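You operate a simulated robot arm through the tools that you are given. There is no shell and no other tool. Be economical: measure what you need, move in short steps, check, and stop when the job is done.

Carry out the task below with a simulated robot arm. There is one attempt and no reset: what you move stays moved.

TASK
Put the 20 mm steel die from the packing end of the island on the cedar block there and the 15 mm steel die on top of the brown wooden bar there.

It is judged by the outcome, as a careful person would: the job done as asked, and still so three seconds after it is handed in. It fails if anything else is knocked over, pushed out of place, dropped, spilled or broken.

THE ROBOT
A 7-joint arm with a two-finger parallel gripper, fixed in place. Base frame: the origin is at the foot of the arm, x ahead of it, y to its left, z up; the work surface is at about z = 0. Lengths are in mm, angles in rad, forces in N, time in s.
With the tool pointing down near the work surface it reaches from about 220 to 580 mm from the base axis. Its first joint turns from -1.152 to 1.152 rad. Payload 2.5 kg.
Tool frame: the origin (TCP) lies between the finger pads and is the grasp point; the fingertips stand 23 mm ahead of it; z points along the fingers, y is the line along which they close. The gripper opens to 94 mm. The fingers are 38 mm wide and 10 mm thick; the gripper's body (54 by 96 mm) begins 39 mm behind the TCP.
Orientation is that of the tool frame in the base frame, as a unit quaternion [x, y, z, w]. With the fingers straight down and closing along the base's y, the tool's x points along the base's -x, its y along +y and its z along -z.

THE INTERFACE
- The arm moves only by the tool arm_command. Its argument "series" is a list of rows, each a list of 6 numbers: the shift along the base's x, y, z in mm, then the turn, a rotation vector about the base's x, y, z in rad. In form: [[tx, ty, tz, wx, wy, wz], ...]. A call has 1 to 8 rows; each row shifts and turns the commanded pose from where the row before left it. "fingers" is the finger opening in mm, from 0 to 94, set as the call begins (left out, the last holds). A row lasts 0.2 s, in which the tool goes at most 50 mm and 0.15 rad; a call with a longer step from one row to the next is refused whole, and so is a gripper value outside its range. A pose out of reach is approached as far as the arm can. The call stops where the force on the tool passes 40 N (or 10 N more than at its start, if that is more) or the arm is blocked; 0.2 s more then pass. The fingers move at their own pace (about 108 mm/s each) and stop on an object; they squeeze with about 30 N. The grip force told is the motor's: it shows also when the fingers shut on nothing. Time passes only in rows, and 0.2 s behind the last, so rows that do not move let the fingers close. It gives the time, the measured TCP pose, the force on the tool (base axes), the opening and the grip force at its end, in the units of the frame above (readings bear some noise), and new pictures: "pictures" is both (left out), scene, wrist or none.
- Cameras (640 x 400 px; columns grow to the right, rows downward): "scene" is fixed at [122.6, -408.4, 556.6]; the picture's right is [0.82, -0.58, 0.00], its down [-0.27, -0.38, -0.88] and it looks along [0.51, 0.72, -0.47] (base axes); focal length 371 px, centre (320, 200). "wrist" rides on the gripper at [-39, 0, -44] in the tool frame; the picture's right is [0.00, -1.00, 0.00], its down [0.97, 0.00, -0.24] and it looks along [0.24, 0.00, 0.97] (tool axes); focal length 218 px, centre (320, 200).
- locate(camera, pixels): for up to 12 pixels [column, row] of the newest picture of that camera ("zoom" is the newest enlarged one), the place [x, y, z] in the base frame of the surface seen there, good to about 2 mm. No time passes.
- zoom(camera, box): a new picture of the part [left, top, right, bottom] of that camera's present view, enlarged. No time passes.
- hand_in(): hands the job in; it is judged then, once.

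Work in short steps. Measure before you move; look again where a grasp or a placing could have gone wrong, and mend it. You have 60 turns and 120 pictures in all, the two below and enlarged ones among them. Open the gripper and draw the arm clear of the work before you hand the job in, unless the task says otherwise; then end with one line.

The tools are called after "Call:" by a JSON object that holds its "api" and its "payload". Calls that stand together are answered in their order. arm_command: Moves the arm, as the interface text tells. Its arguments: {"type":"object","properties":{"series":{"type":"array","items":{"type":"array","items":{"type":"number"}}},"fingers":{"type":"number"},"pictures":{"type":"string","enum":["both","scene","wrist","none"]}},"required":["series"]} The other tools are called the same way: locate (camera, pixels) gives the place of the surface under pixels of a picture; zoom (camera, box) takes an enlarged picture of a part of a camera's view; hand_in () hands the job in.

At the start:

```text
t: 0.0
tool_pos: [327.5, 57.5, 308.9]
orientation: [0.0, 1.0, 0.0, -0.001]
contact_force: [-0.5, -0.2, 0.6]
width: 94.1
grasp_force: 0.1
```

scene: 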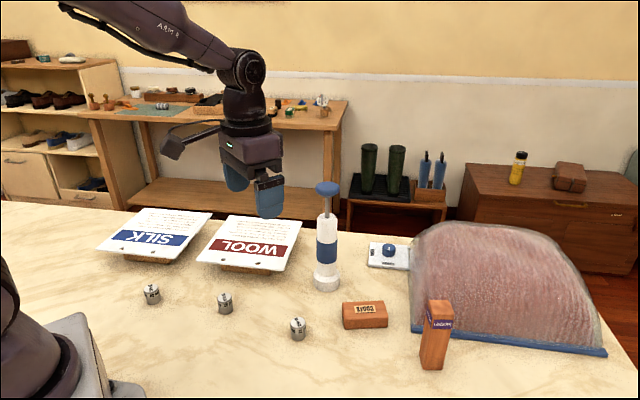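
wrist: 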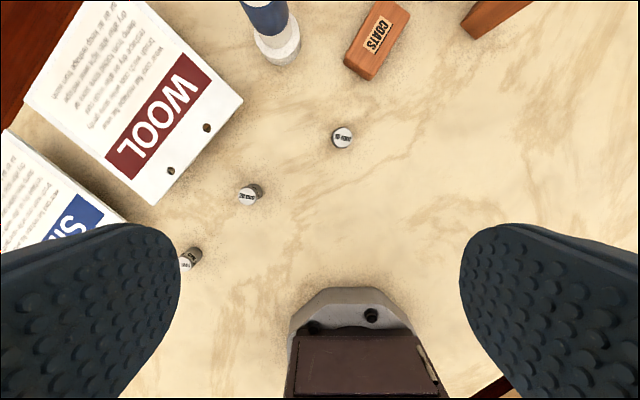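

I see three small steel pieces near (151,294), (225,303) and (298,328), a labelled block at (365,315) and an upright bar at (435,335). I'll enlarge them to read the labels.

Call:
{"api": "zoom", "payload": {"camera": "scene", "box": [120, 260, 330, 390]}}

Call:
{"api": "zoom", "payload": {"camera": "scene", "box": [330, 230, 490, 380]}}

Call:
{"api": "zoom", "payload": {"camera": "wrist", "box": [170, 100, 370, 280]}}

Call:
{"api": "locate", "payload": {"camera": "wrist", "pixels": [[342, 138], [249, 196], [187, 262], [376, 40], [378, 3], [409, 14], [345, 60], [370, 79], [300, 120]]}}

Call:
{"api": "locate", "payload": {"camera": "scene", "pixels": [[151, 288], [225, 297], [298, 322], [364, 310], [438, 306], [435, 365], [430, 301], [447, 301], [425, 312], [450, 312], [388, 250]]}}

```text
3.05 times, centred on (225, 325) of scene
```

zoom: 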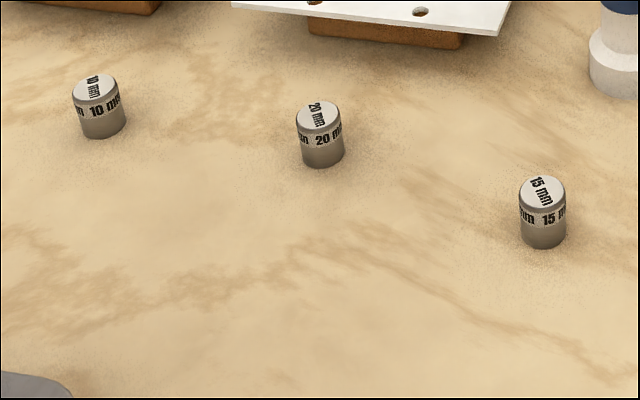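

```text
2.67 times, centred on (410, 305) of scene
```

zoom: 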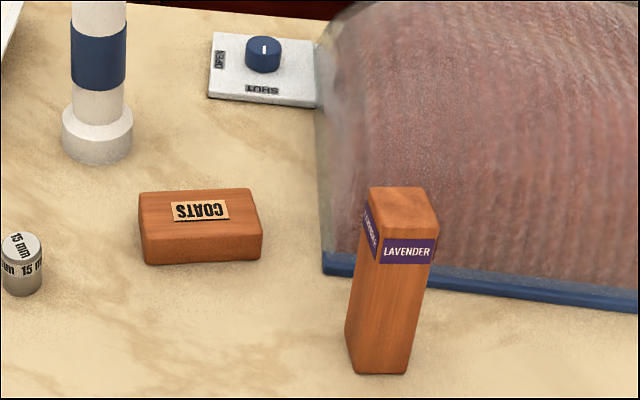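

```text
2.22 times, centred on (270, 190) of wrist
```

zoom: 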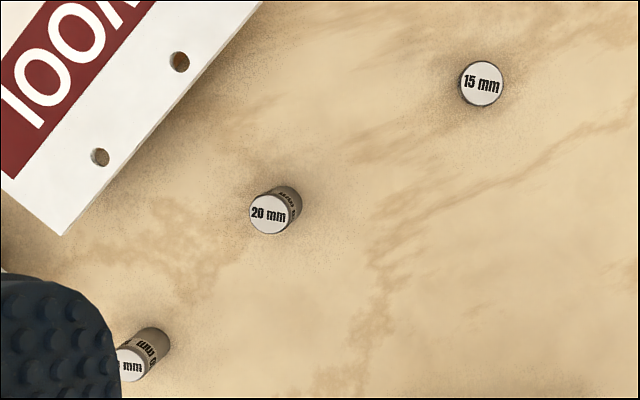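

```text
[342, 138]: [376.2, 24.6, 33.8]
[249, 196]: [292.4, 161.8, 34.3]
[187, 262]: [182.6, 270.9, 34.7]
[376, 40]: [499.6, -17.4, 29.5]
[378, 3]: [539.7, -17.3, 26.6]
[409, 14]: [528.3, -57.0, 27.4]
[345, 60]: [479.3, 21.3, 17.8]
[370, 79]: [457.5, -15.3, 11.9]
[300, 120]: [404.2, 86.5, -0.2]
```

```text
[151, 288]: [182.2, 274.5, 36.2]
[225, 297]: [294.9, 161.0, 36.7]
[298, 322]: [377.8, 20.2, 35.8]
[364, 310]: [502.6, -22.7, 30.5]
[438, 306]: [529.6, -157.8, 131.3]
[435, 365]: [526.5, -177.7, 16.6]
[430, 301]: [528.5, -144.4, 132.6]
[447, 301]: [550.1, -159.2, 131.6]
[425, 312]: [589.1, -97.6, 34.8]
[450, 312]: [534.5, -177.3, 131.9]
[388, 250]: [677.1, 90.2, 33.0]
```

Labels read: 20 mm at (225,303), 15 mm at (298,328). Before settling which is block and which is bar, I check the wood under the boards and the surroundings.

Call:
{"api": "zoom", "payload": {"camera": "scene", "box": [90, 190, 310, 290]}}

Call:
{"api": "zoom", "payload": {"camera": "scene", "box": [405, 280, 475, 385]}}

Call:
{"api": "zoom", "payload": {"camera": "scene", "box": [80, 60, 350, 220]}}

Call:
{"api": "zoom", "payload": {"camera": "scene", "box": [340, 130, 640, 280]}}

```text
2.91 times, centred on (200, 240) of scene
```

zoom: 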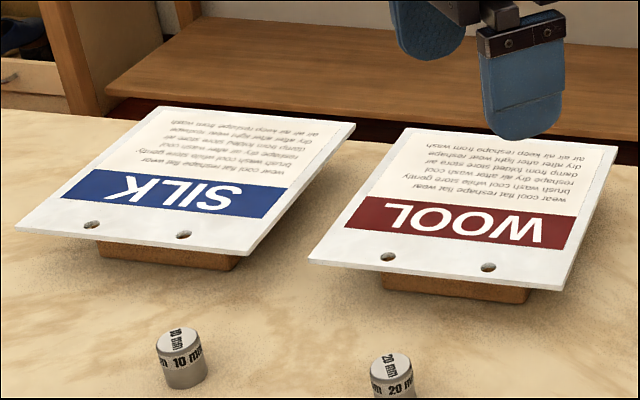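

```text
3.81 times, centred on (440, 332) of scene
```

zoom: 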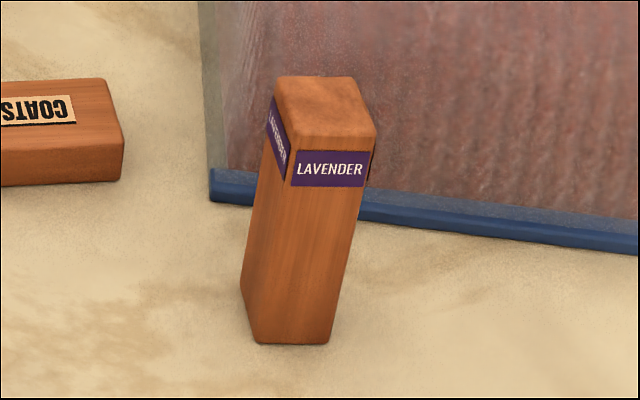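

```text
2.37 times, centred on (215, 140) of scene
```

zoom: 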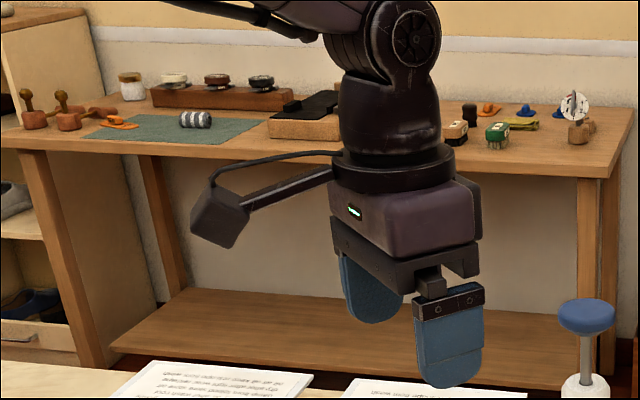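

```text
2.13 times, centred on (490, 205) of scene
```

zoom: 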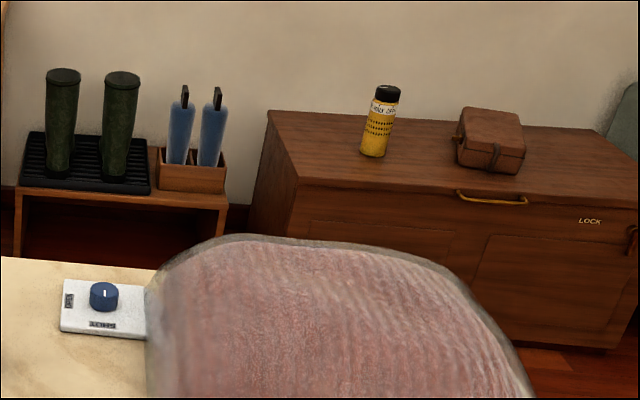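

I measure the COATS block and the dies more closely.

Call:
{"api": "zoom", "payload": {"camera": "scene", "box": [335, 290, 395, 335]}}

Call:
{"api": "locate", "payload": {"camera": "scene", "pixels": [[345, 304], [380, 303], [386, 315], [346, 317], [365, 325], [432, 303], [444, 302], [449, 310], [433, 311]]}}

Call:
{"api": "locate", "payload": {"camera": "wrist", "pixels": [[334, 138], [351, 138], [342, 130], [342, 145], [240, 196], [258, 196], [249, 188], [249, 203]]}}

```text
8.89 times, centred on (365, 312) of scene
```

zoom: 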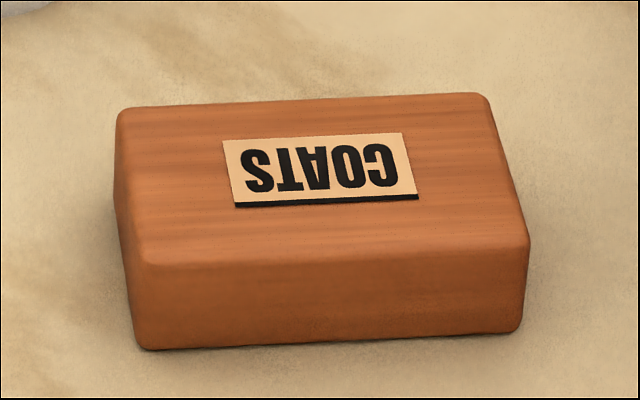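

```text
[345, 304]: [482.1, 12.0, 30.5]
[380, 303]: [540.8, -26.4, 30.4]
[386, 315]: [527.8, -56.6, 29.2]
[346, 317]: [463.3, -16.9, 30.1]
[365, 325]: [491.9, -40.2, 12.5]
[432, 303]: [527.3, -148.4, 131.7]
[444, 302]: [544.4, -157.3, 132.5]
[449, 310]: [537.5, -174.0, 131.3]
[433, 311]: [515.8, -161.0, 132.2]
```

```text
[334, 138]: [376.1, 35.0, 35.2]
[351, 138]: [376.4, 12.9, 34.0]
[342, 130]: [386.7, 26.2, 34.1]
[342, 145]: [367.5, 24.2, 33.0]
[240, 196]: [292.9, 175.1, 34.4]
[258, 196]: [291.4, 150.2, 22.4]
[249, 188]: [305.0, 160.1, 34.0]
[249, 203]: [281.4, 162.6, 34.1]
```

COATS block centre ≈ (503,-22), top 30; LAVENDER bar top centre ≈ (531,-160), top 132. I check clearance to the boards and the upper corners around the 20 mm die.

Call:
{"api": "locate", "payload": {"camera": "scene", "pixels": [[198, 262], [283, 271], [300, 222], [228, 217], [240, 264], [102, 249], [173, 259], [210, 214], [327, 285], [327, 192]]}}

Call:
{"api": "locate", "payload": {"camera": "wrist", "pixels": [[157, 203], [240, 98], [124, 220], [275, 50]]}}

```text
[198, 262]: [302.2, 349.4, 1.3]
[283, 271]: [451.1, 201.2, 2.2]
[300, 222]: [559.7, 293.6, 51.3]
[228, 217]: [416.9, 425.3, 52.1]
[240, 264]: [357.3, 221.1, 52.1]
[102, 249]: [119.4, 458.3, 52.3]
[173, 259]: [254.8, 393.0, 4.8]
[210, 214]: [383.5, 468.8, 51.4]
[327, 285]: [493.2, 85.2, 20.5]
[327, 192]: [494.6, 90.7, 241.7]
```

```text
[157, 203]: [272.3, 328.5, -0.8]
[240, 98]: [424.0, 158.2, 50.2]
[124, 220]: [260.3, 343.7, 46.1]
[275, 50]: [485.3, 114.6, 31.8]
```

Board edge is about 86 mm from the 20 mm die, so it's clear. I move above the die at (293,161.5).

Call:
{"api": "arm_command", "payload": {"series": [[-5.75, 17.3, -34.8, 0, 0, 0], [-5.75, 17.3, -34.8, 0, 0, 0], [-5.75, 17.3, -34.8, 0, 0, 0], [-5.75, 17.3, -34.8, 0, 0, 0], [-5.75, 17.3, -34.8, 0, 0, 0], [-5.75, 17.5, -34.9, 0, 0, 0], [0, 0, 0, 0, 0, 0]], "fingers": 64}}

```text
t: 1.6
tool_pos: [293.6, 161.2, 101.5]
orientation: [0.0, 1.0, 0.0, 0.0]
contact_force: [-0.2, -0.2, -0.5]
width: 63.8
grasp_force: 0.0
```

scene: 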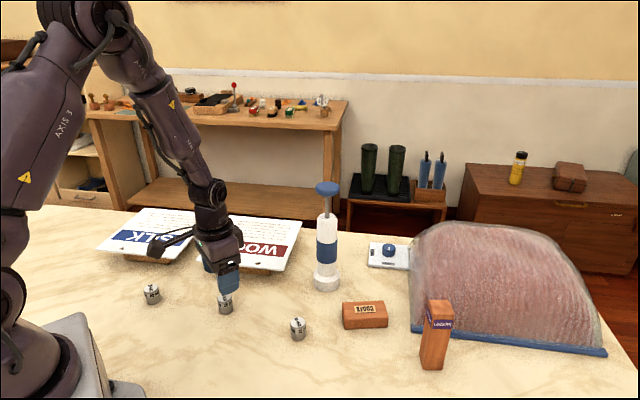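
wrist: 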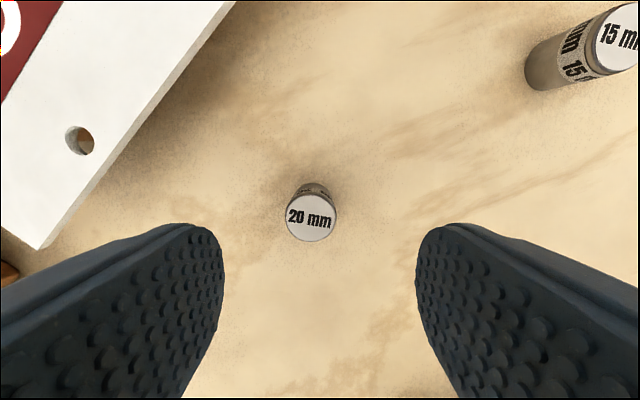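

The arm carries a side boom, seen at (165,243); I find where it is before descending, and refine the die position.

Call:
{"api": "zoom", "payload": {"camera": "scene", "box": [120, 170, 280, 320]}}

Call:
{"api": "locate", "payload": {"camera": "scene", "pixels": [[157, 247], [165, 243], [180, 238], [190, 234], [215, 250], [208, 200]]}}

Call:
{"api": "locate", "payload": {"camera": "wrist", "pixels": [[310, 218], [288, 218], [333, 218], [310, 198], [310, 239]]}}

```text
2.67 times, centred on (200, 245) of scene
```

zoom: 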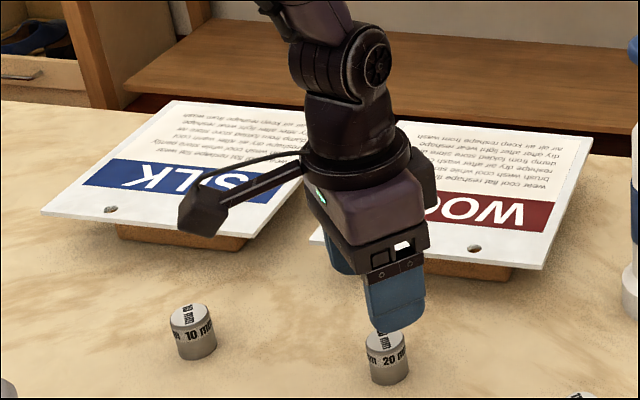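

```text
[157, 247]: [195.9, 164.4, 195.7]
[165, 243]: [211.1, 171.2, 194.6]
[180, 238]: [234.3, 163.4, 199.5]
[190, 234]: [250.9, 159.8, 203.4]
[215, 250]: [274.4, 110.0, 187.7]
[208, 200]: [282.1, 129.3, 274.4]
```

```text
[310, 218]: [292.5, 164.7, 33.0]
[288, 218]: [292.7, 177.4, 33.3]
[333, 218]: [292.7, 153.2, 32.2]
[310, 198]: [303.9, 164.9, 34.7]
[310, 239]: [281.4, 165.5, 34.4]
```

Boom is ~80–95 mm above TCP toward -x, clear of things. Die centre ≈ (292.5,165); I shift and descend to z≈30.

Call:
{"api": "arm_command", "payload": {"series": [[-1, 3.5, 0, 0, 0, 0], [0, 0, -24, 0, 0, 0], [0, 0, -24, 0, 0, 0], [0, 0, -23.5, 0, 0, 0], [0, 0, 0, 0, 0, 0]]}}

```text
t: 2.8
tool_pos: [292.7, 165.1, 26.3]
orientation: [0.0, 1.0, 0.0, 0.0]
contact_force: [1.0, -0.2, -0.5]
width: 64.1
grasp_force: 0.0
```

scene: 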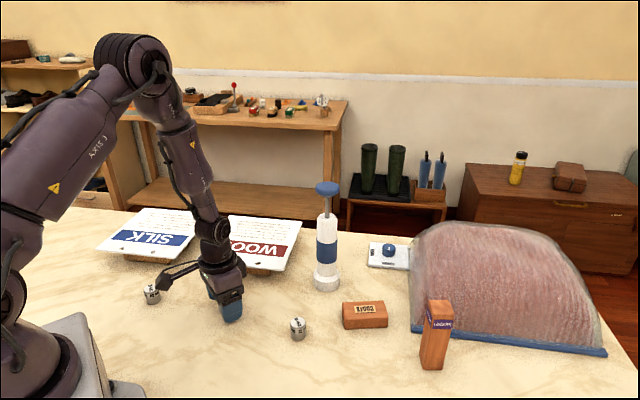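
wrist: 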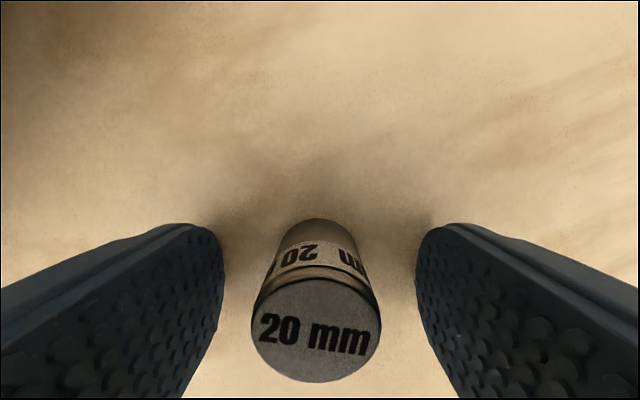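

Die is centred between the fingers at (316,320). Raise 3 mm, then close.

Call:
{"api": "arm_command", "payload": {"series": [[0, 0, 3, 0, 0, 0]], "pictures": "none"}}

Call:
{"api": "arm_command", "payload": {"series": [[0, 0, 0, 0, 0, 0], [0, 0, 0, 0, 0, 0], [0, 0, 0, 0, 0, 0]], "fingers": 10, "pictures": "wrist"}}

```text
t: 3.2
tool_pos: [293.9, 164.6, 30.7]
orientation: [0.0, 1.0, 0.0, 0.0]
contact_force: [0.2, -0.3, -0.5]
width: 64.1
grasp_force: 0.0
```

```text
t: 4.0
tool_pos: [292.5, 166.1, 31.6]
orientation: [0.0, 1.0, 0.0, -0.001]
contact_force: [-0.2, 0.3, 4.8]
width: 27.1
grasp_force: 29.9
```

wrist: 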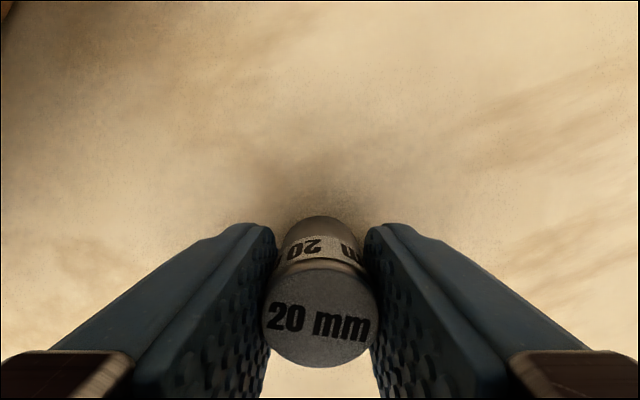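

Held (27 mm, 30 N). Lift 110 mm and check.

Call:
{"api": "arm_command", "payload": {"series": [[0, 0, 20, 0, 0, 0], [0, 0, 45, 0, 0, 0], [0, 0, 45, 0, 0, 0], [0, 0, 0, 0, 0, 0]], "pictures": "both"}}

```text
t: 5.0
tool_pos: [292.3, 165.5, 141.3]
orientation: [0.0, 1.0, 0.0, 0.0]
contact_force: [0.4, -0.6, -1.8]
width: 27.2
grasp_force: 29.6
```

scene: 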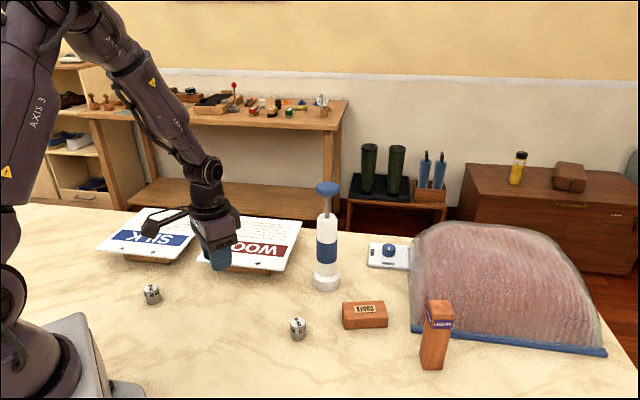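
wrist: 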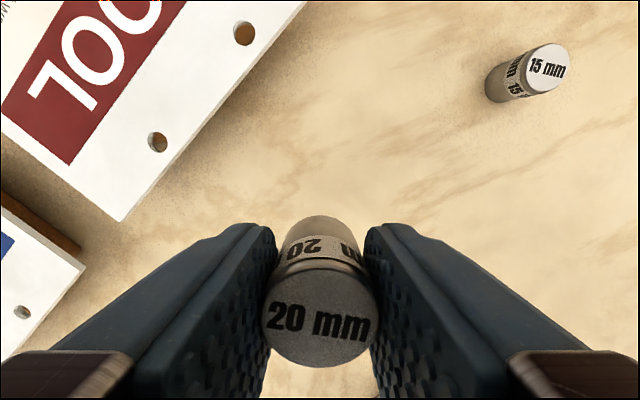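

Carry first in -y, then in +x, well clear of the pump.

Call:
{"api": "arm_command", "payload": {"series": [[0, -46.9, 0, 0, 0, 0], [0, -46.9, 0, 0, 0, 0], [0, -46.9, 0, 0, 0, 0], [0, -46.8, 0, 0, 0, 0], [40, 0, 0, 0, 0, 0], [40, 0, 0, 0, 0, 0], [40, 0, 0, 0, 0, 0], [40, 0, 0, 0, 0, 0]], "pictures": "none"}}

Call:
{"api": "arm_command", "payload": {"series": [[25, 0, 0, 0, 0, 0], [25, 0, 0, 0, 0, 0], [0, 0, 0, 0, 0, 0]]}}

```text
t: 6.8
tool_pos: [450.8, -23.9, 142.0]
orientation: [0.0, 1.0, 0.0, 0.0]
contact_force: [0.2, 1.1, -1.2]
width: 27.0
grasp_force: 30.5
```

```text
t: 7.6
tool_pos: [502.8, -22.8, 140.3]
orientation: [0.0, 1.0, 0.0, 0.0]
contact_force: [-0.5, 0.1, -1.9]
width: 27.3
grasp_force: 30.1
```

scene: 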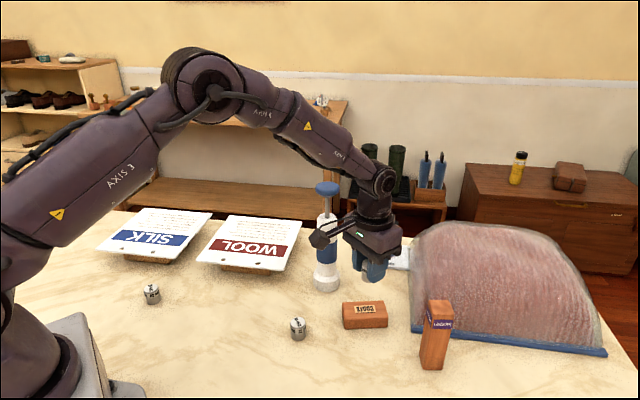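
wrist: 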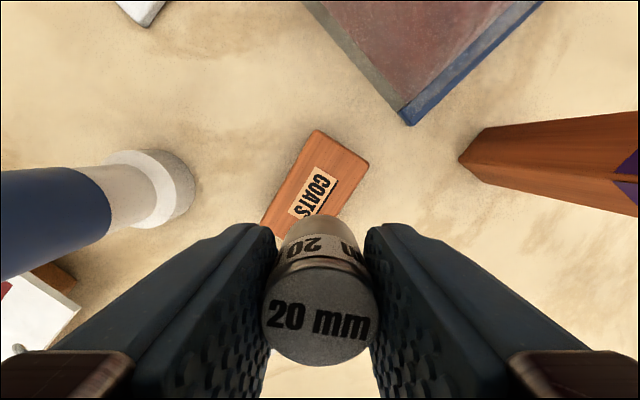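

Positioned over the block centre (503,-22). Descend to just above contact.

Call:
{"api": "arm_command", "payload": {"series": [[0, 0, -30, 0, 0, 0], [0, 0, -30, 0, 0, 0], [0, 0, -12, 0, 0, 0], [0, 0, 0, 0, 0, 0]]}}

Call:
{"api": "zoom", "payload": {"camera": "scene", "box": [310, 230, 440, 350]}}

```text
t: 8.6
tool_pos: [503.6, -23.3, 68.2]
orientation: [0.001, 1.0, 0.0, 0.001]
contact_force: [0.3, 0.2, -0.4]
width: 27.0
grasp_force: 29.6
```

scene: 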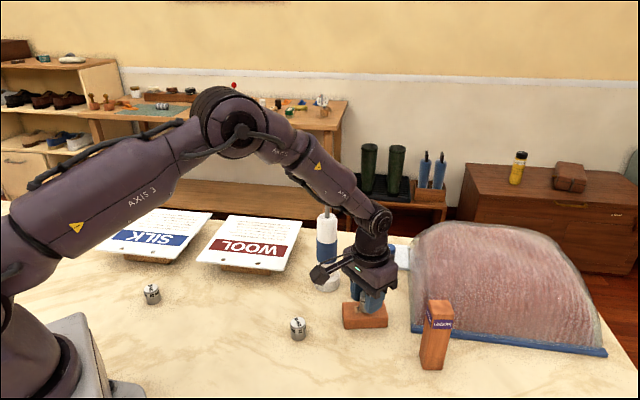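
wrist: 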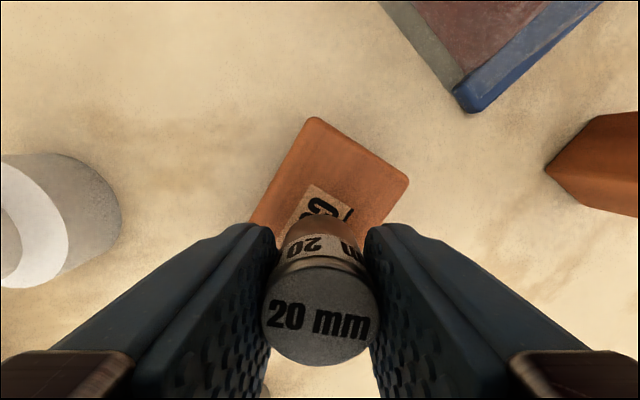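

```text
3.33 times, centred on (375, 290) of scene
```

zoom: 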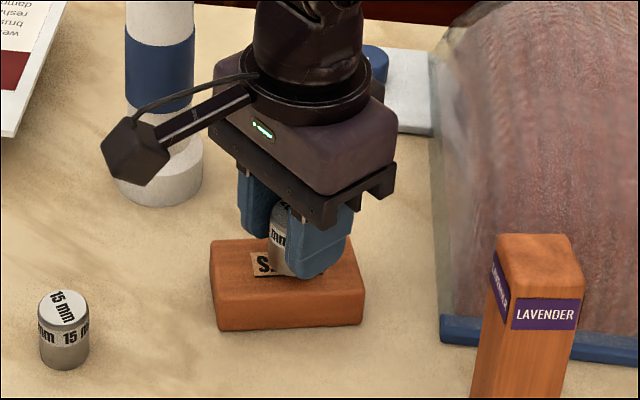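

Clear and centred; lower the last millimetres gently, watching force.

Call:
{"api": "arm_command", "payload": {"series": [[0, 0, -4, 0, 0, 0], [0, 0, -2, 0, 0, 0], [0, 0, 0, 0, 0, 0]], "pictures": "none"}}

Call:
{"api": "arm_command", "payload": {"series": [[0, 0, -1, 0, 0, 0], [0, 0, 0, 0, 0, 0]], "pictures": "none"}}

```text
t: 9.4
tool_pos: [503.5, -24.3, 63.9]
orientation: [0.001, 1.0, 0.0, 0.0]
contact_force: [0.5, 0.0, -1.3]
width: 27.2
grasp_force: 30.0
```

```text
t: 10.0
tool_pos: [502.7, -24.5, 62.7]
orientation: [-0.001, 1.0, 0.0, 0.001]
contact_force: [0.2, -0.7, -0.8]
width: 27.1
grasp_force: 30.6
```

No contact force yet (−0.8 N is the die's weight); go on in 1 mm steps.

Call:
{"api": "arm_command", "payload": {"series": [[0, 0, -1, 0, 0, 0], [0, 0, 0, 0, 0, 0]], "pictures": "none"}}

Call:
{"api": "arm_command", "payload": {"series": [[0, 0, -0.7, 0, 0, 0], [0, 0, 0, 0, 0, 0]], "pictures": "wrist"}}

Call:
{"api": "zoom", "payload": {"camera": "scene", "box": [335, 280, 405, 335]}}

```text
t: 10.6
tool_pos: [502.2, -24.2, 60.6]
orientation: [-0.001, 1.0, 0.0, 0.0]
contact_force: [-0.4, 0.6, -1.1]
width: 27.4
grasp_force: 29.9
```

```text
t: 11.2
tool_pos: [502.1, -23.5, 60.1]
orientation: [-0.001, 1.0, 0.0, 0.0]
contact_force: [0.4, -0.2, -1.9]
width: 27.1
grasp_force: 30.1
```

wrist: 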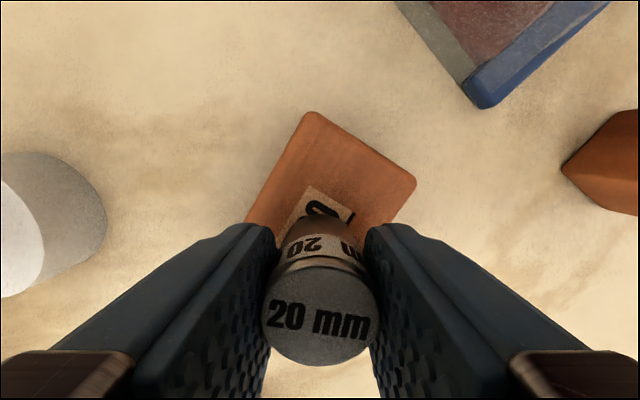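

```text
7.27 times, centred on (370, 308) of scene
```

zoom: 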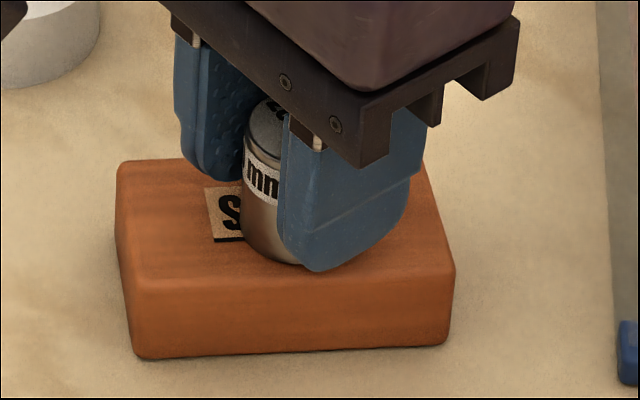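

The die looks close to the near edge; I measure it against the block top.

Call:
{"api": "locate", "payload": {"camera": "zoom", "pixels": [[262, 245], [275, 255], [295, 262], [230, 262], [180, 262], [130, 175], [140, 265], [420, 265], [415, 180], [250, 150], [262, 110], [230, 200]]}}

Call:
{"api": "locate", "payload": {"camera": "wrist", "pixels": [[312, 114], [410, 182], [365, 240], [250, 215], [320, 318]]}}

```text
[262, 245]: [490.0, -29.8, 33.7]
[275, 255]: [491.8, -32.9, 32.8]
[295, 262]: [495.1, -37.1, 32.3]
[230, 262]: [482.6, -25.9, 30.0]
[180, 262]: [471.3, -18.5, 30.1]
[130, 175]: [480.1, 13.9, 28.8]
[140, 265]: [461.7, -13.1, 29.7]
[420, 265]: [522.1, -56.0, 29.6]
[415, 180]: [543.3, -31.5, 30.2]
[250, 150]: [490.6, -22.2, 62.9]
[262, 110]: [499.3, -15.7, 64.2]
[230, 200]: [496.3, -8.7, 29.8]
```

```text
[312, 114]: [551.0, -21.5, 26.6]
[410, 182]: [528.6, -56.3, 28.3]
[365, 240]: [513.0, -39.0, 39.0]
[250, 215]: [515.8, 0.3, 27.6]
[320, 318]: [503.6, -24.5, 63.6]
```

Die is ~3 mm off centre toward the near edge and still ~1–2 mm up. Shift (+2,+2.5), then continue down.

Call:
{"api": "arm_command", "payload": {"series": [[0, 0, 1, 0, 0, 0], [2, 2.7, 0, 0, 0, 0], [0, 0, -1.3, 0, 0, 0], [0, 0, 0, 0, 0, 0]], "pictures": "none"}}

Call:
{"api": "arm_command", "payload": {"series": [[0, 0, -0.7, 0, 0, 0], [0, 0, 0, 0, 0, 0]], "pictures": "none"}}

Call:
{"api": "arm_command", "payload": {"series": [[0, 0, -0.7, 0, 0, 0], [0, 0, 0, 0, 0, 0]], "pictures": "none"}}

Call:
{"api": "zoom", "payload": {"camera": "scene", "box": [335, 280, 405, 335]}}

```text
t: 12.2
tool_pos: [504.1, -20.7, 61.4]
orientation: [0.0, 1.0, -0.001, 0.0]
contact_force: [-0.5, -0.1, -0.6]
width: 27.2
grasp_force: 30.5
```

```text
t: 12.8
tool_pos: [503.6, -21.6, 59.7]
orientation: [-0.001, 1.0, 0.0, 0.0]
contact_force: [-0.3, 0.2, -1.6]
width: 27.0
grasp_force: 29.7
```

```text
t: 13.4
tool_pos: [503.9, -21.0, 59.5]
orientation: [0.001, 1.0, 0.0, 0.0]
contact_force: [0.5, 0.1, -2.2]
width: 27.3
grasp_force: 29.7
```

```text
7.27 times, centred on (370, 308) of scene
```

zoom: 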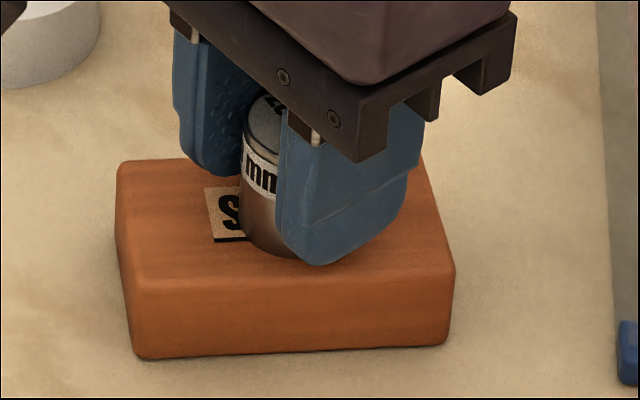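

Still no upward force; continue in small steps.

Call:
{"api": "arm_command", "payload": {"series": [[0, 0, -0.8, 0, 0, 0], [0, 0, 0, 0, 0, 0]], "pictures": "none"}}

Call:
{"api": "arm_command", "payload": {"series": [[0, 0, -0.8, 0, 0, 0], [0, 0, 0, 0, 0, 0]], "pictures": "none"}}

```text
t: 14.0
tool_pos: [504.3, -22.0, 59.2]
orientation: [0.0, 1.0, -0.001, 0.001]
contact_force: [-2.3, 0.5, 7.0]
width: 27.0
grasp_force: 30.7
```

```text
t: 14.6
tool_pos: [504.0, -20.1, 57.7]
orientation: [0.0, 1.0, 0.0, 0.002]
contact_force: [-4.4, 0.4, 17.4]
width: 27.2
grasp_force: 30.1
```

Contact made (17 N). Ease up 0.8 mm and open.

Call:
{"api": "arm_command", "payload": {"series": [[0, 0, 0.9, 0, 0, 0], [0, 0, 0, 0, 0, 0]], "pictures": "none"}}

Call:
{"api": "arm_command", "payload": {"series": [[0, 0, 0, 0, 0, 0], [0, 0, 0, 0, 0, 0]], "fingers": 64, "pictures": "wrist"}}

```text
t: 15.2
tool_pos: [504.3, -22.3, 58.8]
orientation: [-0.001, 1.0, 0.0, 0.001]
contact_force: [2.8, -0.2, 7.8]
width: 27.0
grasp_force: 29.6
```

```text
t: 15.8
tool_pos: [504.1, -22.0, 58.6]
orientation: [0.0, 1.0, 0.0, -0.002]
contact_force: [-0.2, -0.5, 0.1]
width: 64.2
grasp_force: 0.0
```

wrist: 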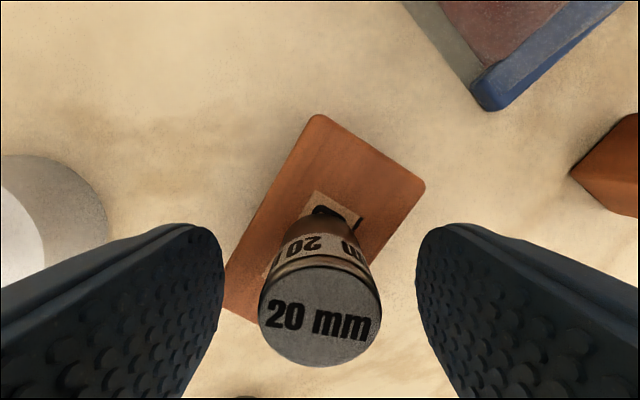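

Die stands on the block. Lift and go above the 15 mm die at (377,23).

Call:
{"api": "arm_command", "payload": {"series": [[0, 0, 30, 0, 0, 0], [0, 0, 45, 0, 0, 0], [0, 0, 15, 0, 0, 0], [-32, 11, 0, 0, 0, 0], [-32, 11, 0, 0, 0, 0], [-32, 11, 0, 0, 0, 0], [-31, 11.5, -48, 0, 0, 0], [0, 0, 0, 0, 0, 0]]}}

Call:
{"api": "zoom", "payload": {"camera": "scene", "box": [335, 270, 405, 335]}}

```text
refused: row 7 steps farther than a row can; nothing moved
```

```text
6.15 times, centred on (370, 302) of scene
```

zoom: 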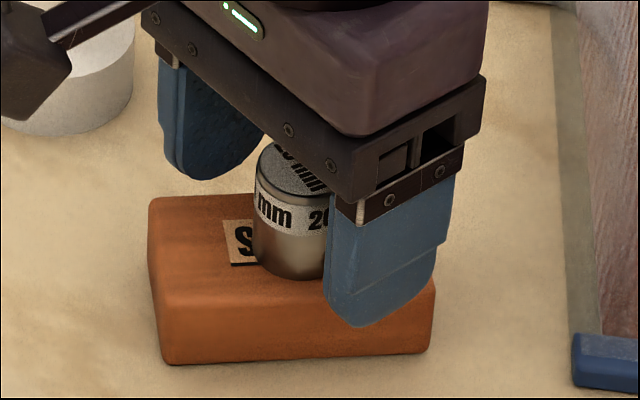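

One step was too long; resend with shorter steps.

Call:
{"api": "arm_command", "payload": {"series": [[0, 0, 30, 0, 0, 0], [0, 0, 45, 0, 0, 0], [0, 0, 15, 0, 0, 0], [-32, 11, 0, 0, 0, 0], [-32, 11, 0, 0, 0, 0], [-32, 11, -22, 0, 0, 0], [-31, 11.5, -26, 0, 0, 0], [0, 0, 0, 0, 0, 0]]}}

Call:
{"api": "locate", "payload": {"camera": "wrist", "pixels": [[320, 216], [300, 216], [340, 216]]}}

Call:
{"api": "zoom", "payload": {"camera": "scene", "box": [335, 270, 405, 335]}}

```text
t: 17.6
tool_pos: [376.8, 25.0, 102.2]
orientation: [0.0, 1.0, 0.0, 0.0]
contact_force: [-0.8, -0.2, 0.5]
width: 64.1
grasp_force: 0.0
```

scene: 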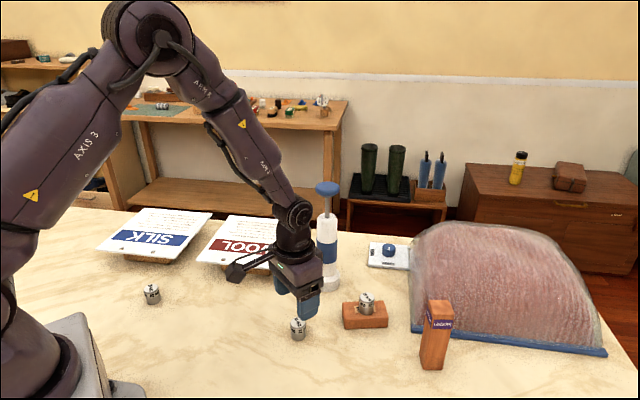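
wrist: 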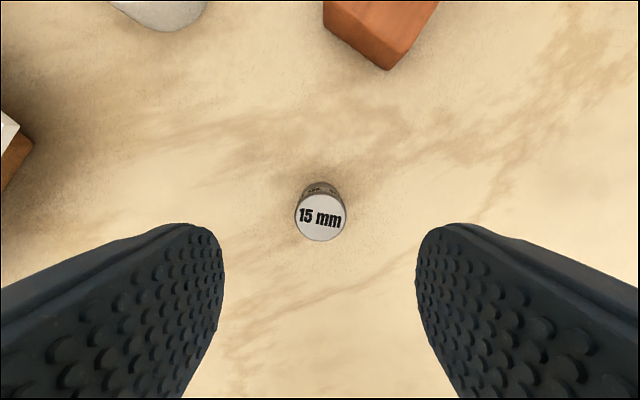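

```text
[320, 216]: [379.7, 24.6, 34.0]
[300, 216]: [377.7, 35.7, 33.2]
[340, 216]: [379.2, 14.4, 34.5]
```

```text
6.15 times, centred on (370, 302) of scene
```

zoom: 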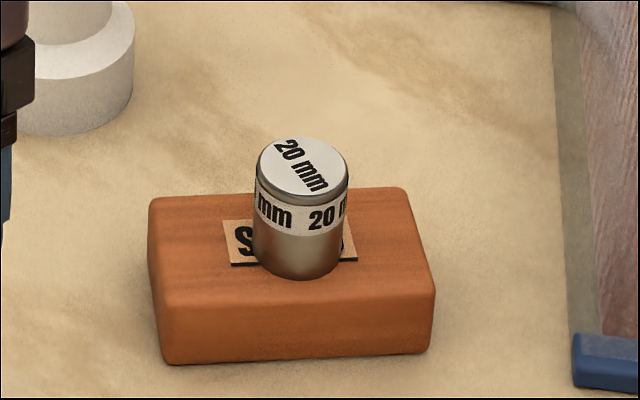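

The 20 mm die stands well centred. Now descend onto the 15 mm die (centre ≈ (377,24.6)).

Call:
{"api": "arm_command", "payload": {"series": [[0, 0, -24, 0, 0, 0], [0, 0, -24, 0, 0, 0], [0, 0, -22, 0, 0, 0], [0, 0, 0, 0, 0, 0]], "pictures": "wrist"}}

```text
t: 18.6
tool_pos: [376.0, 24.6, 30.0]
orientation: [0.0, 1.0, 0.0, 0.0]
contact_force: [-1.0, -0.2, -0.7]
width: 64.0
grasp_force: 0.1
```

wrist: 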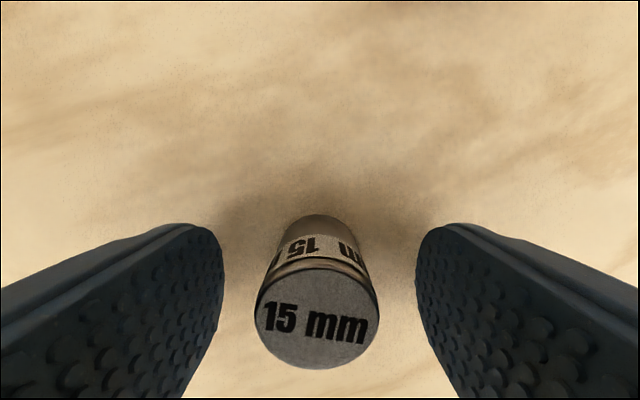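

Centred; close.

Call:
{"api": "arm_command", "payload": {"series": [[0, 0, 0, 0, 0, 0], [0, 0, 0, 0, 0, 0], [0, 0, 0, 0, 0, 0]], "fingers": 10, "pictures": "none"}}

Call:
{"api": "arm_command", "payload": {"series": [[0, 0, 20, 0, 0, 0], [0, 0, 45, 0, 0, 0], [0, 0, 45, 0, 0, 0], [0, 0, 45, 0, 0, 0], [0, 0, 45, 0, 0, 0], [0, 0, 0, 0, 0, 0]]}}

Call:
{"api": "locate", "payload": {"camera": "scene", "pixels": [[490, 225], [420, 235], [430, 260], [460, 280], [540, 260], [480, 320]]}}

```text
t: 19.4
tool_pos: [375.8, 23.4, 31.8]
orientation: [0.0, 1.0, 0.0, -0.001]
contact_force: [-0.1, -0.9, 0.4]
width: 27.0
grasp_force: 30.1
```

```text
t: 20.8
tool_pos: [378.1, 23.0, 230.6]
orientation: [0.0, 1.0, 0.001, 0.0]
contact_force: [-0.2, 0.1, -0.3]
width: 27.1
grasp_force: 29.8
```

scene: 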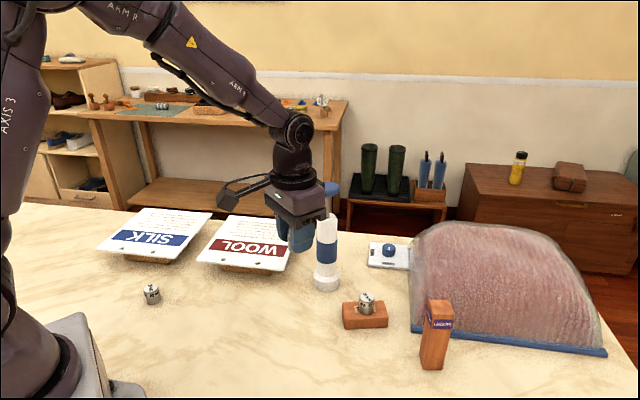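
wrist: 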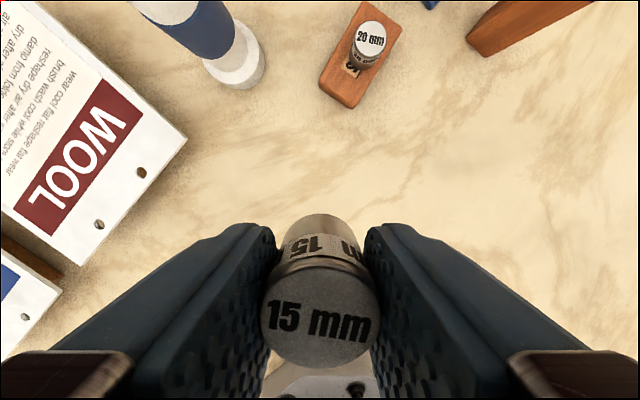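

```text
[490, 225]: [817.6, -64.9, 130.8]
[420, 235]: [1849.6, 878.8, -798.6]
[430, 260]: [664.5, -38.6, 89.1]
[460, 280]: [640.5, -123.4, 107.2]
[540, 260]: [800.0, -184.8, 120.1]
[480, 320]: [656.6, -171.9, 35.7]
```

Bag is ≤131 mm tall and beyond x≈600: clear. Carry in -y then +x toward the bar at z≈230.

Call:
{"api": "arm_command", "payload": {"series": [[0, -46, 0, 0, 0, 0], [0, -46, 0, 0, 0, 0], [0, -46, 0, 0, 0, 0], [0, -45, 0, 0, 0, 0], [40, 0, 0, 0, 0, 0], [40, 0, 0, 0, 0, 0], [40, 0, 0, 0, 0, 0], [0, 0, 0, 0, 0, 0]]}}

Call:
{"api": "zoom", "payload": {"camera": "wrist", "box": [240, 80, 400, 240]}}

```text
t: 22.6
tool_pos: [496.5, -159.4, 231.6]
orientation: [-0.001, 1.0, 0.001, -0.001]
contact_force: [0.4, -0.7, -0.3]
width: 27.3
grasp_force: 29.9
```

scene: 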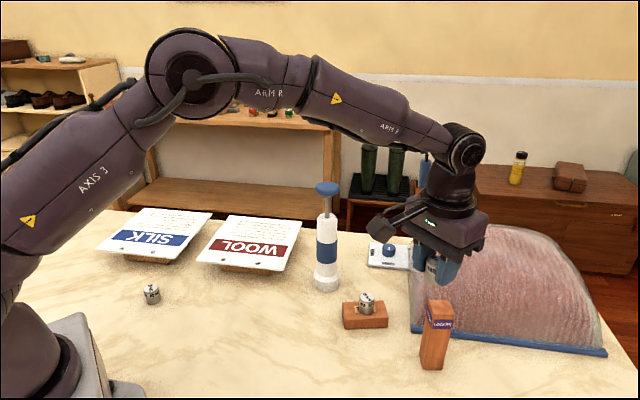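
wrist: 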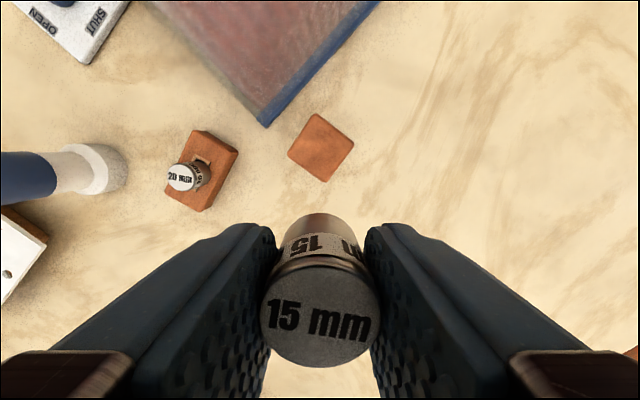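

```text
2.50 times, centred on (320, 160) of wrist
```

zoom: 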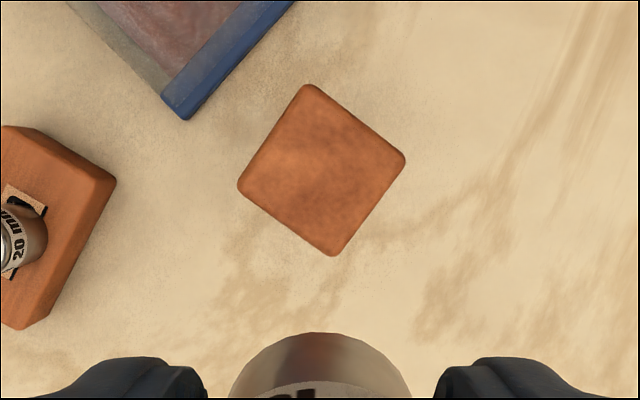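

I measure the bar's top corners in the enlarged picture.

Call:
{"api": "locate", "payload": {"camera": "zoom", "pixels": [[308, 90], [399, 162], [333, 249], [243, 184], [321, 170], [286, 128], [366, 210], [290, 218], [352, 122]]}}

Call:
{"api": "locate", "payload": {"camera": "wrist", "pixels": [[320, 318], [300, 318], [340, 318]]}}

```text
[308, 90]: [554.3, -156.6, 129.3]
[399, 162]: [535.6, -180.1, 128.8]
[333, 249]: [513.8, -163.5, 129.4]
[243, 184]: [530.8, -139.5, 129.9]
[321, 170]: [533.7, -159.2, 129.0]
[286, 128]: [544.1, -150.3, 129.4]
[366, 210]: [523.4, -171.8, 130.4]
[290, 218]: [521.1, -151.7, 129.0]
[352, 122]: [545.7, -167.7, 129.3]
```

```text
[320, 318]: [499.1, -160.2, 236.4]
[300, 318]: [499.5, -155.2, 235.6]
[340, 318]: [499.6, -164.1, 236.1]
```

Bar top centre ≈ (533.6,-160), z≈130. Move over it and descend to ~12 mm above.

Call:
{"api": "arm_command", "payload": {"series": [[18, -0.5, 0, 0, 0, 0], [18.5, 0, 0, 0, 0, 0], [0, 0, 0, 0, 0, 0], [0, 0, -30, 0, 0, 0], [0, 0, -20, 0, 0, 0], [0, 0, -8, 0, 0, 0], [0, 0, 0, 0, 0, 0]]}}

Call:
{"api": "zoom", "payload": {"camera": "scene", "box": [390, 240, 490, 380]}}

```text
t: 24.2
tool_pos: [535.3, -158.6, 172.0]
orientation: [0.0, 1.0, 0.0, 0.001]
contact_force: [-0.6, 0.5, -1.4]
width: 27.0
grasp_force: 29.9
```

scene: 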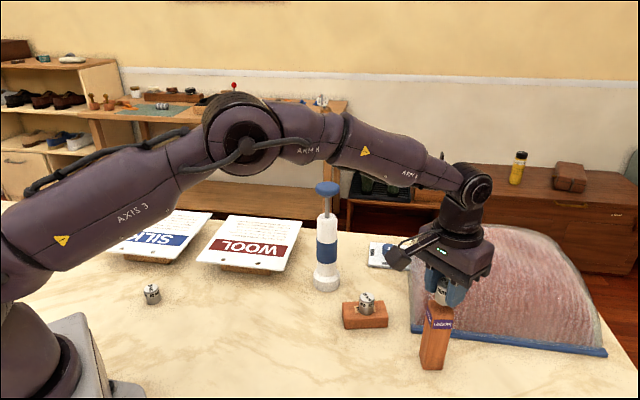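
wrist: 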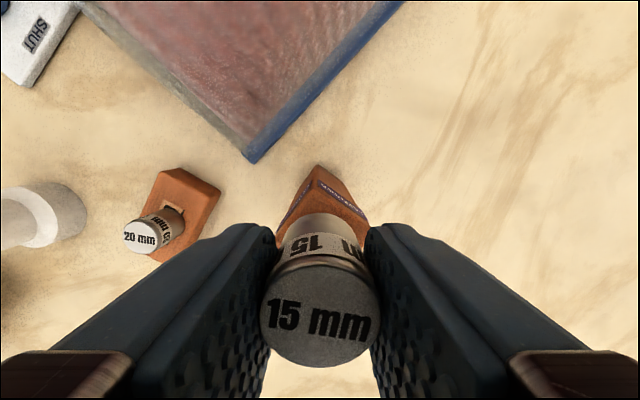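

```text
2.86 times, centred on (440, 310) of scene
```

zoom: 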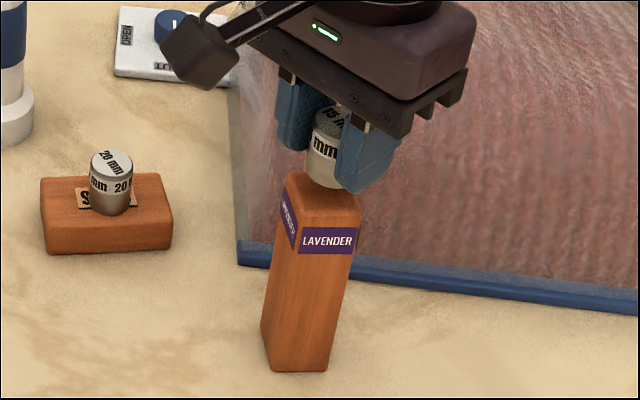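

Aligned. Lower 8 mm and check the offset closely.

Call:
{"api": "arm_command", "payload": {"series": [[0, 0, -4, 0, 0, 0], [0, 0, -4, 0, 0, 0], [0, 0, 0, 0, 0, 0]], "pictures": "none"}}

Call:
{"api": "zoom", "payload": {"camera": "scene", "box": [410, 270, 466, 330]}}

```text
t: 25.0
tool_pos: [535.0, -159.5, 164.2]
orientation: [0.0, 1.0, 0.0, -0.001]
contact_force: [-0.4, 0.7, -1.2]
width: 27.3
grasp_force: 30.4
```

```text
6.67 times, centred on (438, 300) of scene
```

zoom: 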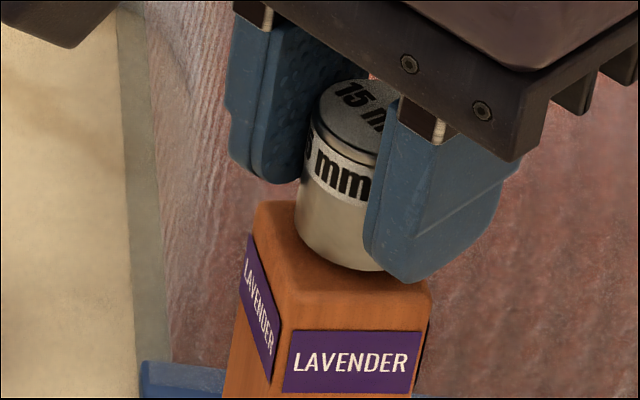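

Well centred. Lower in 1 mm steps watching force.

Call:
{"api": "arm_command", "payload": {"series": [[0, 0, -1.5, 0, 0, 0], [0, 0, 0, 0, 0, 0]], "pictures": "none"}}

Call:
{"api": "arm_command", "payload": {"series": [[0, 0, -1, 0, 0, 0], [0, 0, 0, 0, 0, 0]], "pictures": "none"}}

Call:
{"api": "zoom", "payload": {"camera": "scene", "box": [410, 270, 466, 330]}}

```text
t: 25.6
tool_pos: [533.3, -158.9, 162.2]
orientation: [-0.001, 1.0, 0.0, 0.0]
contact_force: [0.3, -0.7, -1.4]
width: 27.2
grasp_force: 30.3
```

```text
t: 26.2
tool_pos: [534.7, -159.0, 161.0]
orientation: [0.0, 1.0, 0.0, 0.001]
contact_force: [0.6, -0.2, -2.0]
width: 27.2
grasp_force: 29.6
```

```text
6.67 times, centred on (438, 300) of scene
```

zoom: 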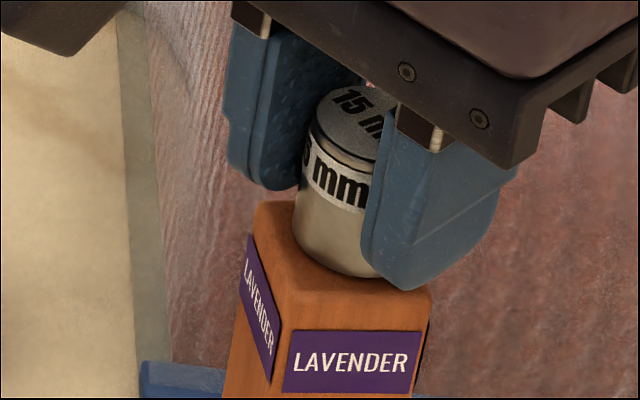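

Continue down in sub-mm steps.

Call:
{"api": "arm_command", "payload": {"series": [[0, 0, -0.8, 0, 0, 0], [0, 0, 0, 0, 0, 0]], "pictures": "none"}}

Call:
{"api": "arm_command", "payload": {"series": [[0, 0, -0.8, 0, 0, 0], [0, 0, 0, 0, 0, 0]], "pictures": "none"}}

```text
t: 26.8
tool_pos: [533.7, -159.8, 160.9]
orientation: [0.0, 1.0, 0.0, 0.0]
contact_force: [0.3, 0.8, -1.6]
width: 26.9
grasp_force: 29.6
```

```text
t: 27.4
tool_pos: [534.1, -159.2, 159.7]
orientation: [0.0, 1.0, 0.0, 0.0]
contact_force: [0.6, -0.7, 0.8]
width: 27.2
grasp_force: 29.6
```

Contact may be starting (+0.8 N); one more small step.

Call:
{"api": "arm_command", "payload": {"series": [[0, 0, -0.5, 0, 0, 0], [0, 0, 0, 0, 0, 0]], "pictures": "none"}}

Call:
{"api": "zoom", "payload": {"camera": "scene", "box": [410, 270, 466, 330]}}

```text
t: 28.0
tool_pos: [534.2, -159.0, 160.6]
orientation: [0.0, 1.0, 0.0, 0.001]
contact_force: [-0.5, -0.3, 4.0]
width: 27.1
grasp_force: 30.0
```

```text
6.67 times, centred on (438, 300) of scene
```

zoom: 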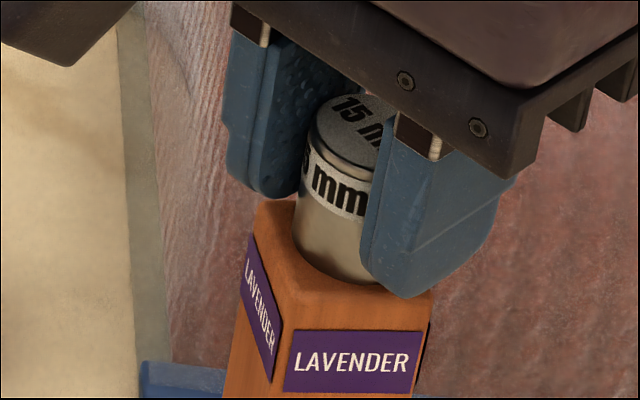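

Die rests on the bar (4 N). Open the gripper.

Call:
{"api": "arm_command", "payload": {"series": [[0, 0, 0, 0, 0, 0], [0, 0, 0, 0, 0, 0]], "fingers": 64, "pictures": "wrist"}}

Call:
{"api": "zoom", "payload": {"camera": "scene", "box": [410, 270, 466, 330]}}

```text
t: 28.6
tool_pos: [533.4, -158.8, 158.8]
orientation: [0.0, 1.0, 0.0, 0.0]
contact_force: [0.0, 0.0, -1.2]
width: 63.8
grasp_force: 0.1
```

wrist: 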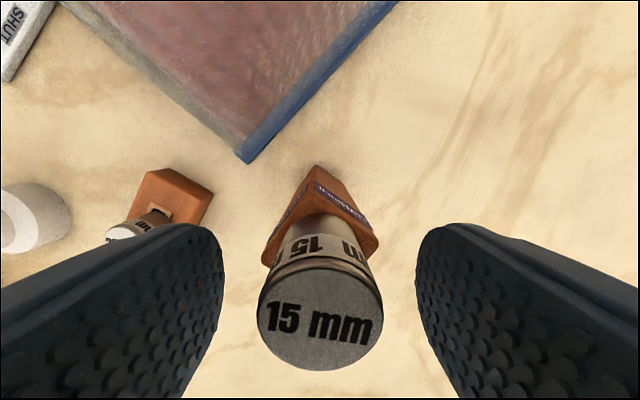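

```text
6.67 times, centred on (438, 300) of scene
```

zoom: 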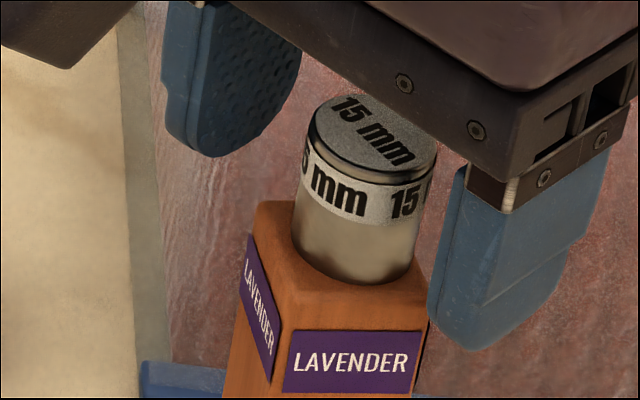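

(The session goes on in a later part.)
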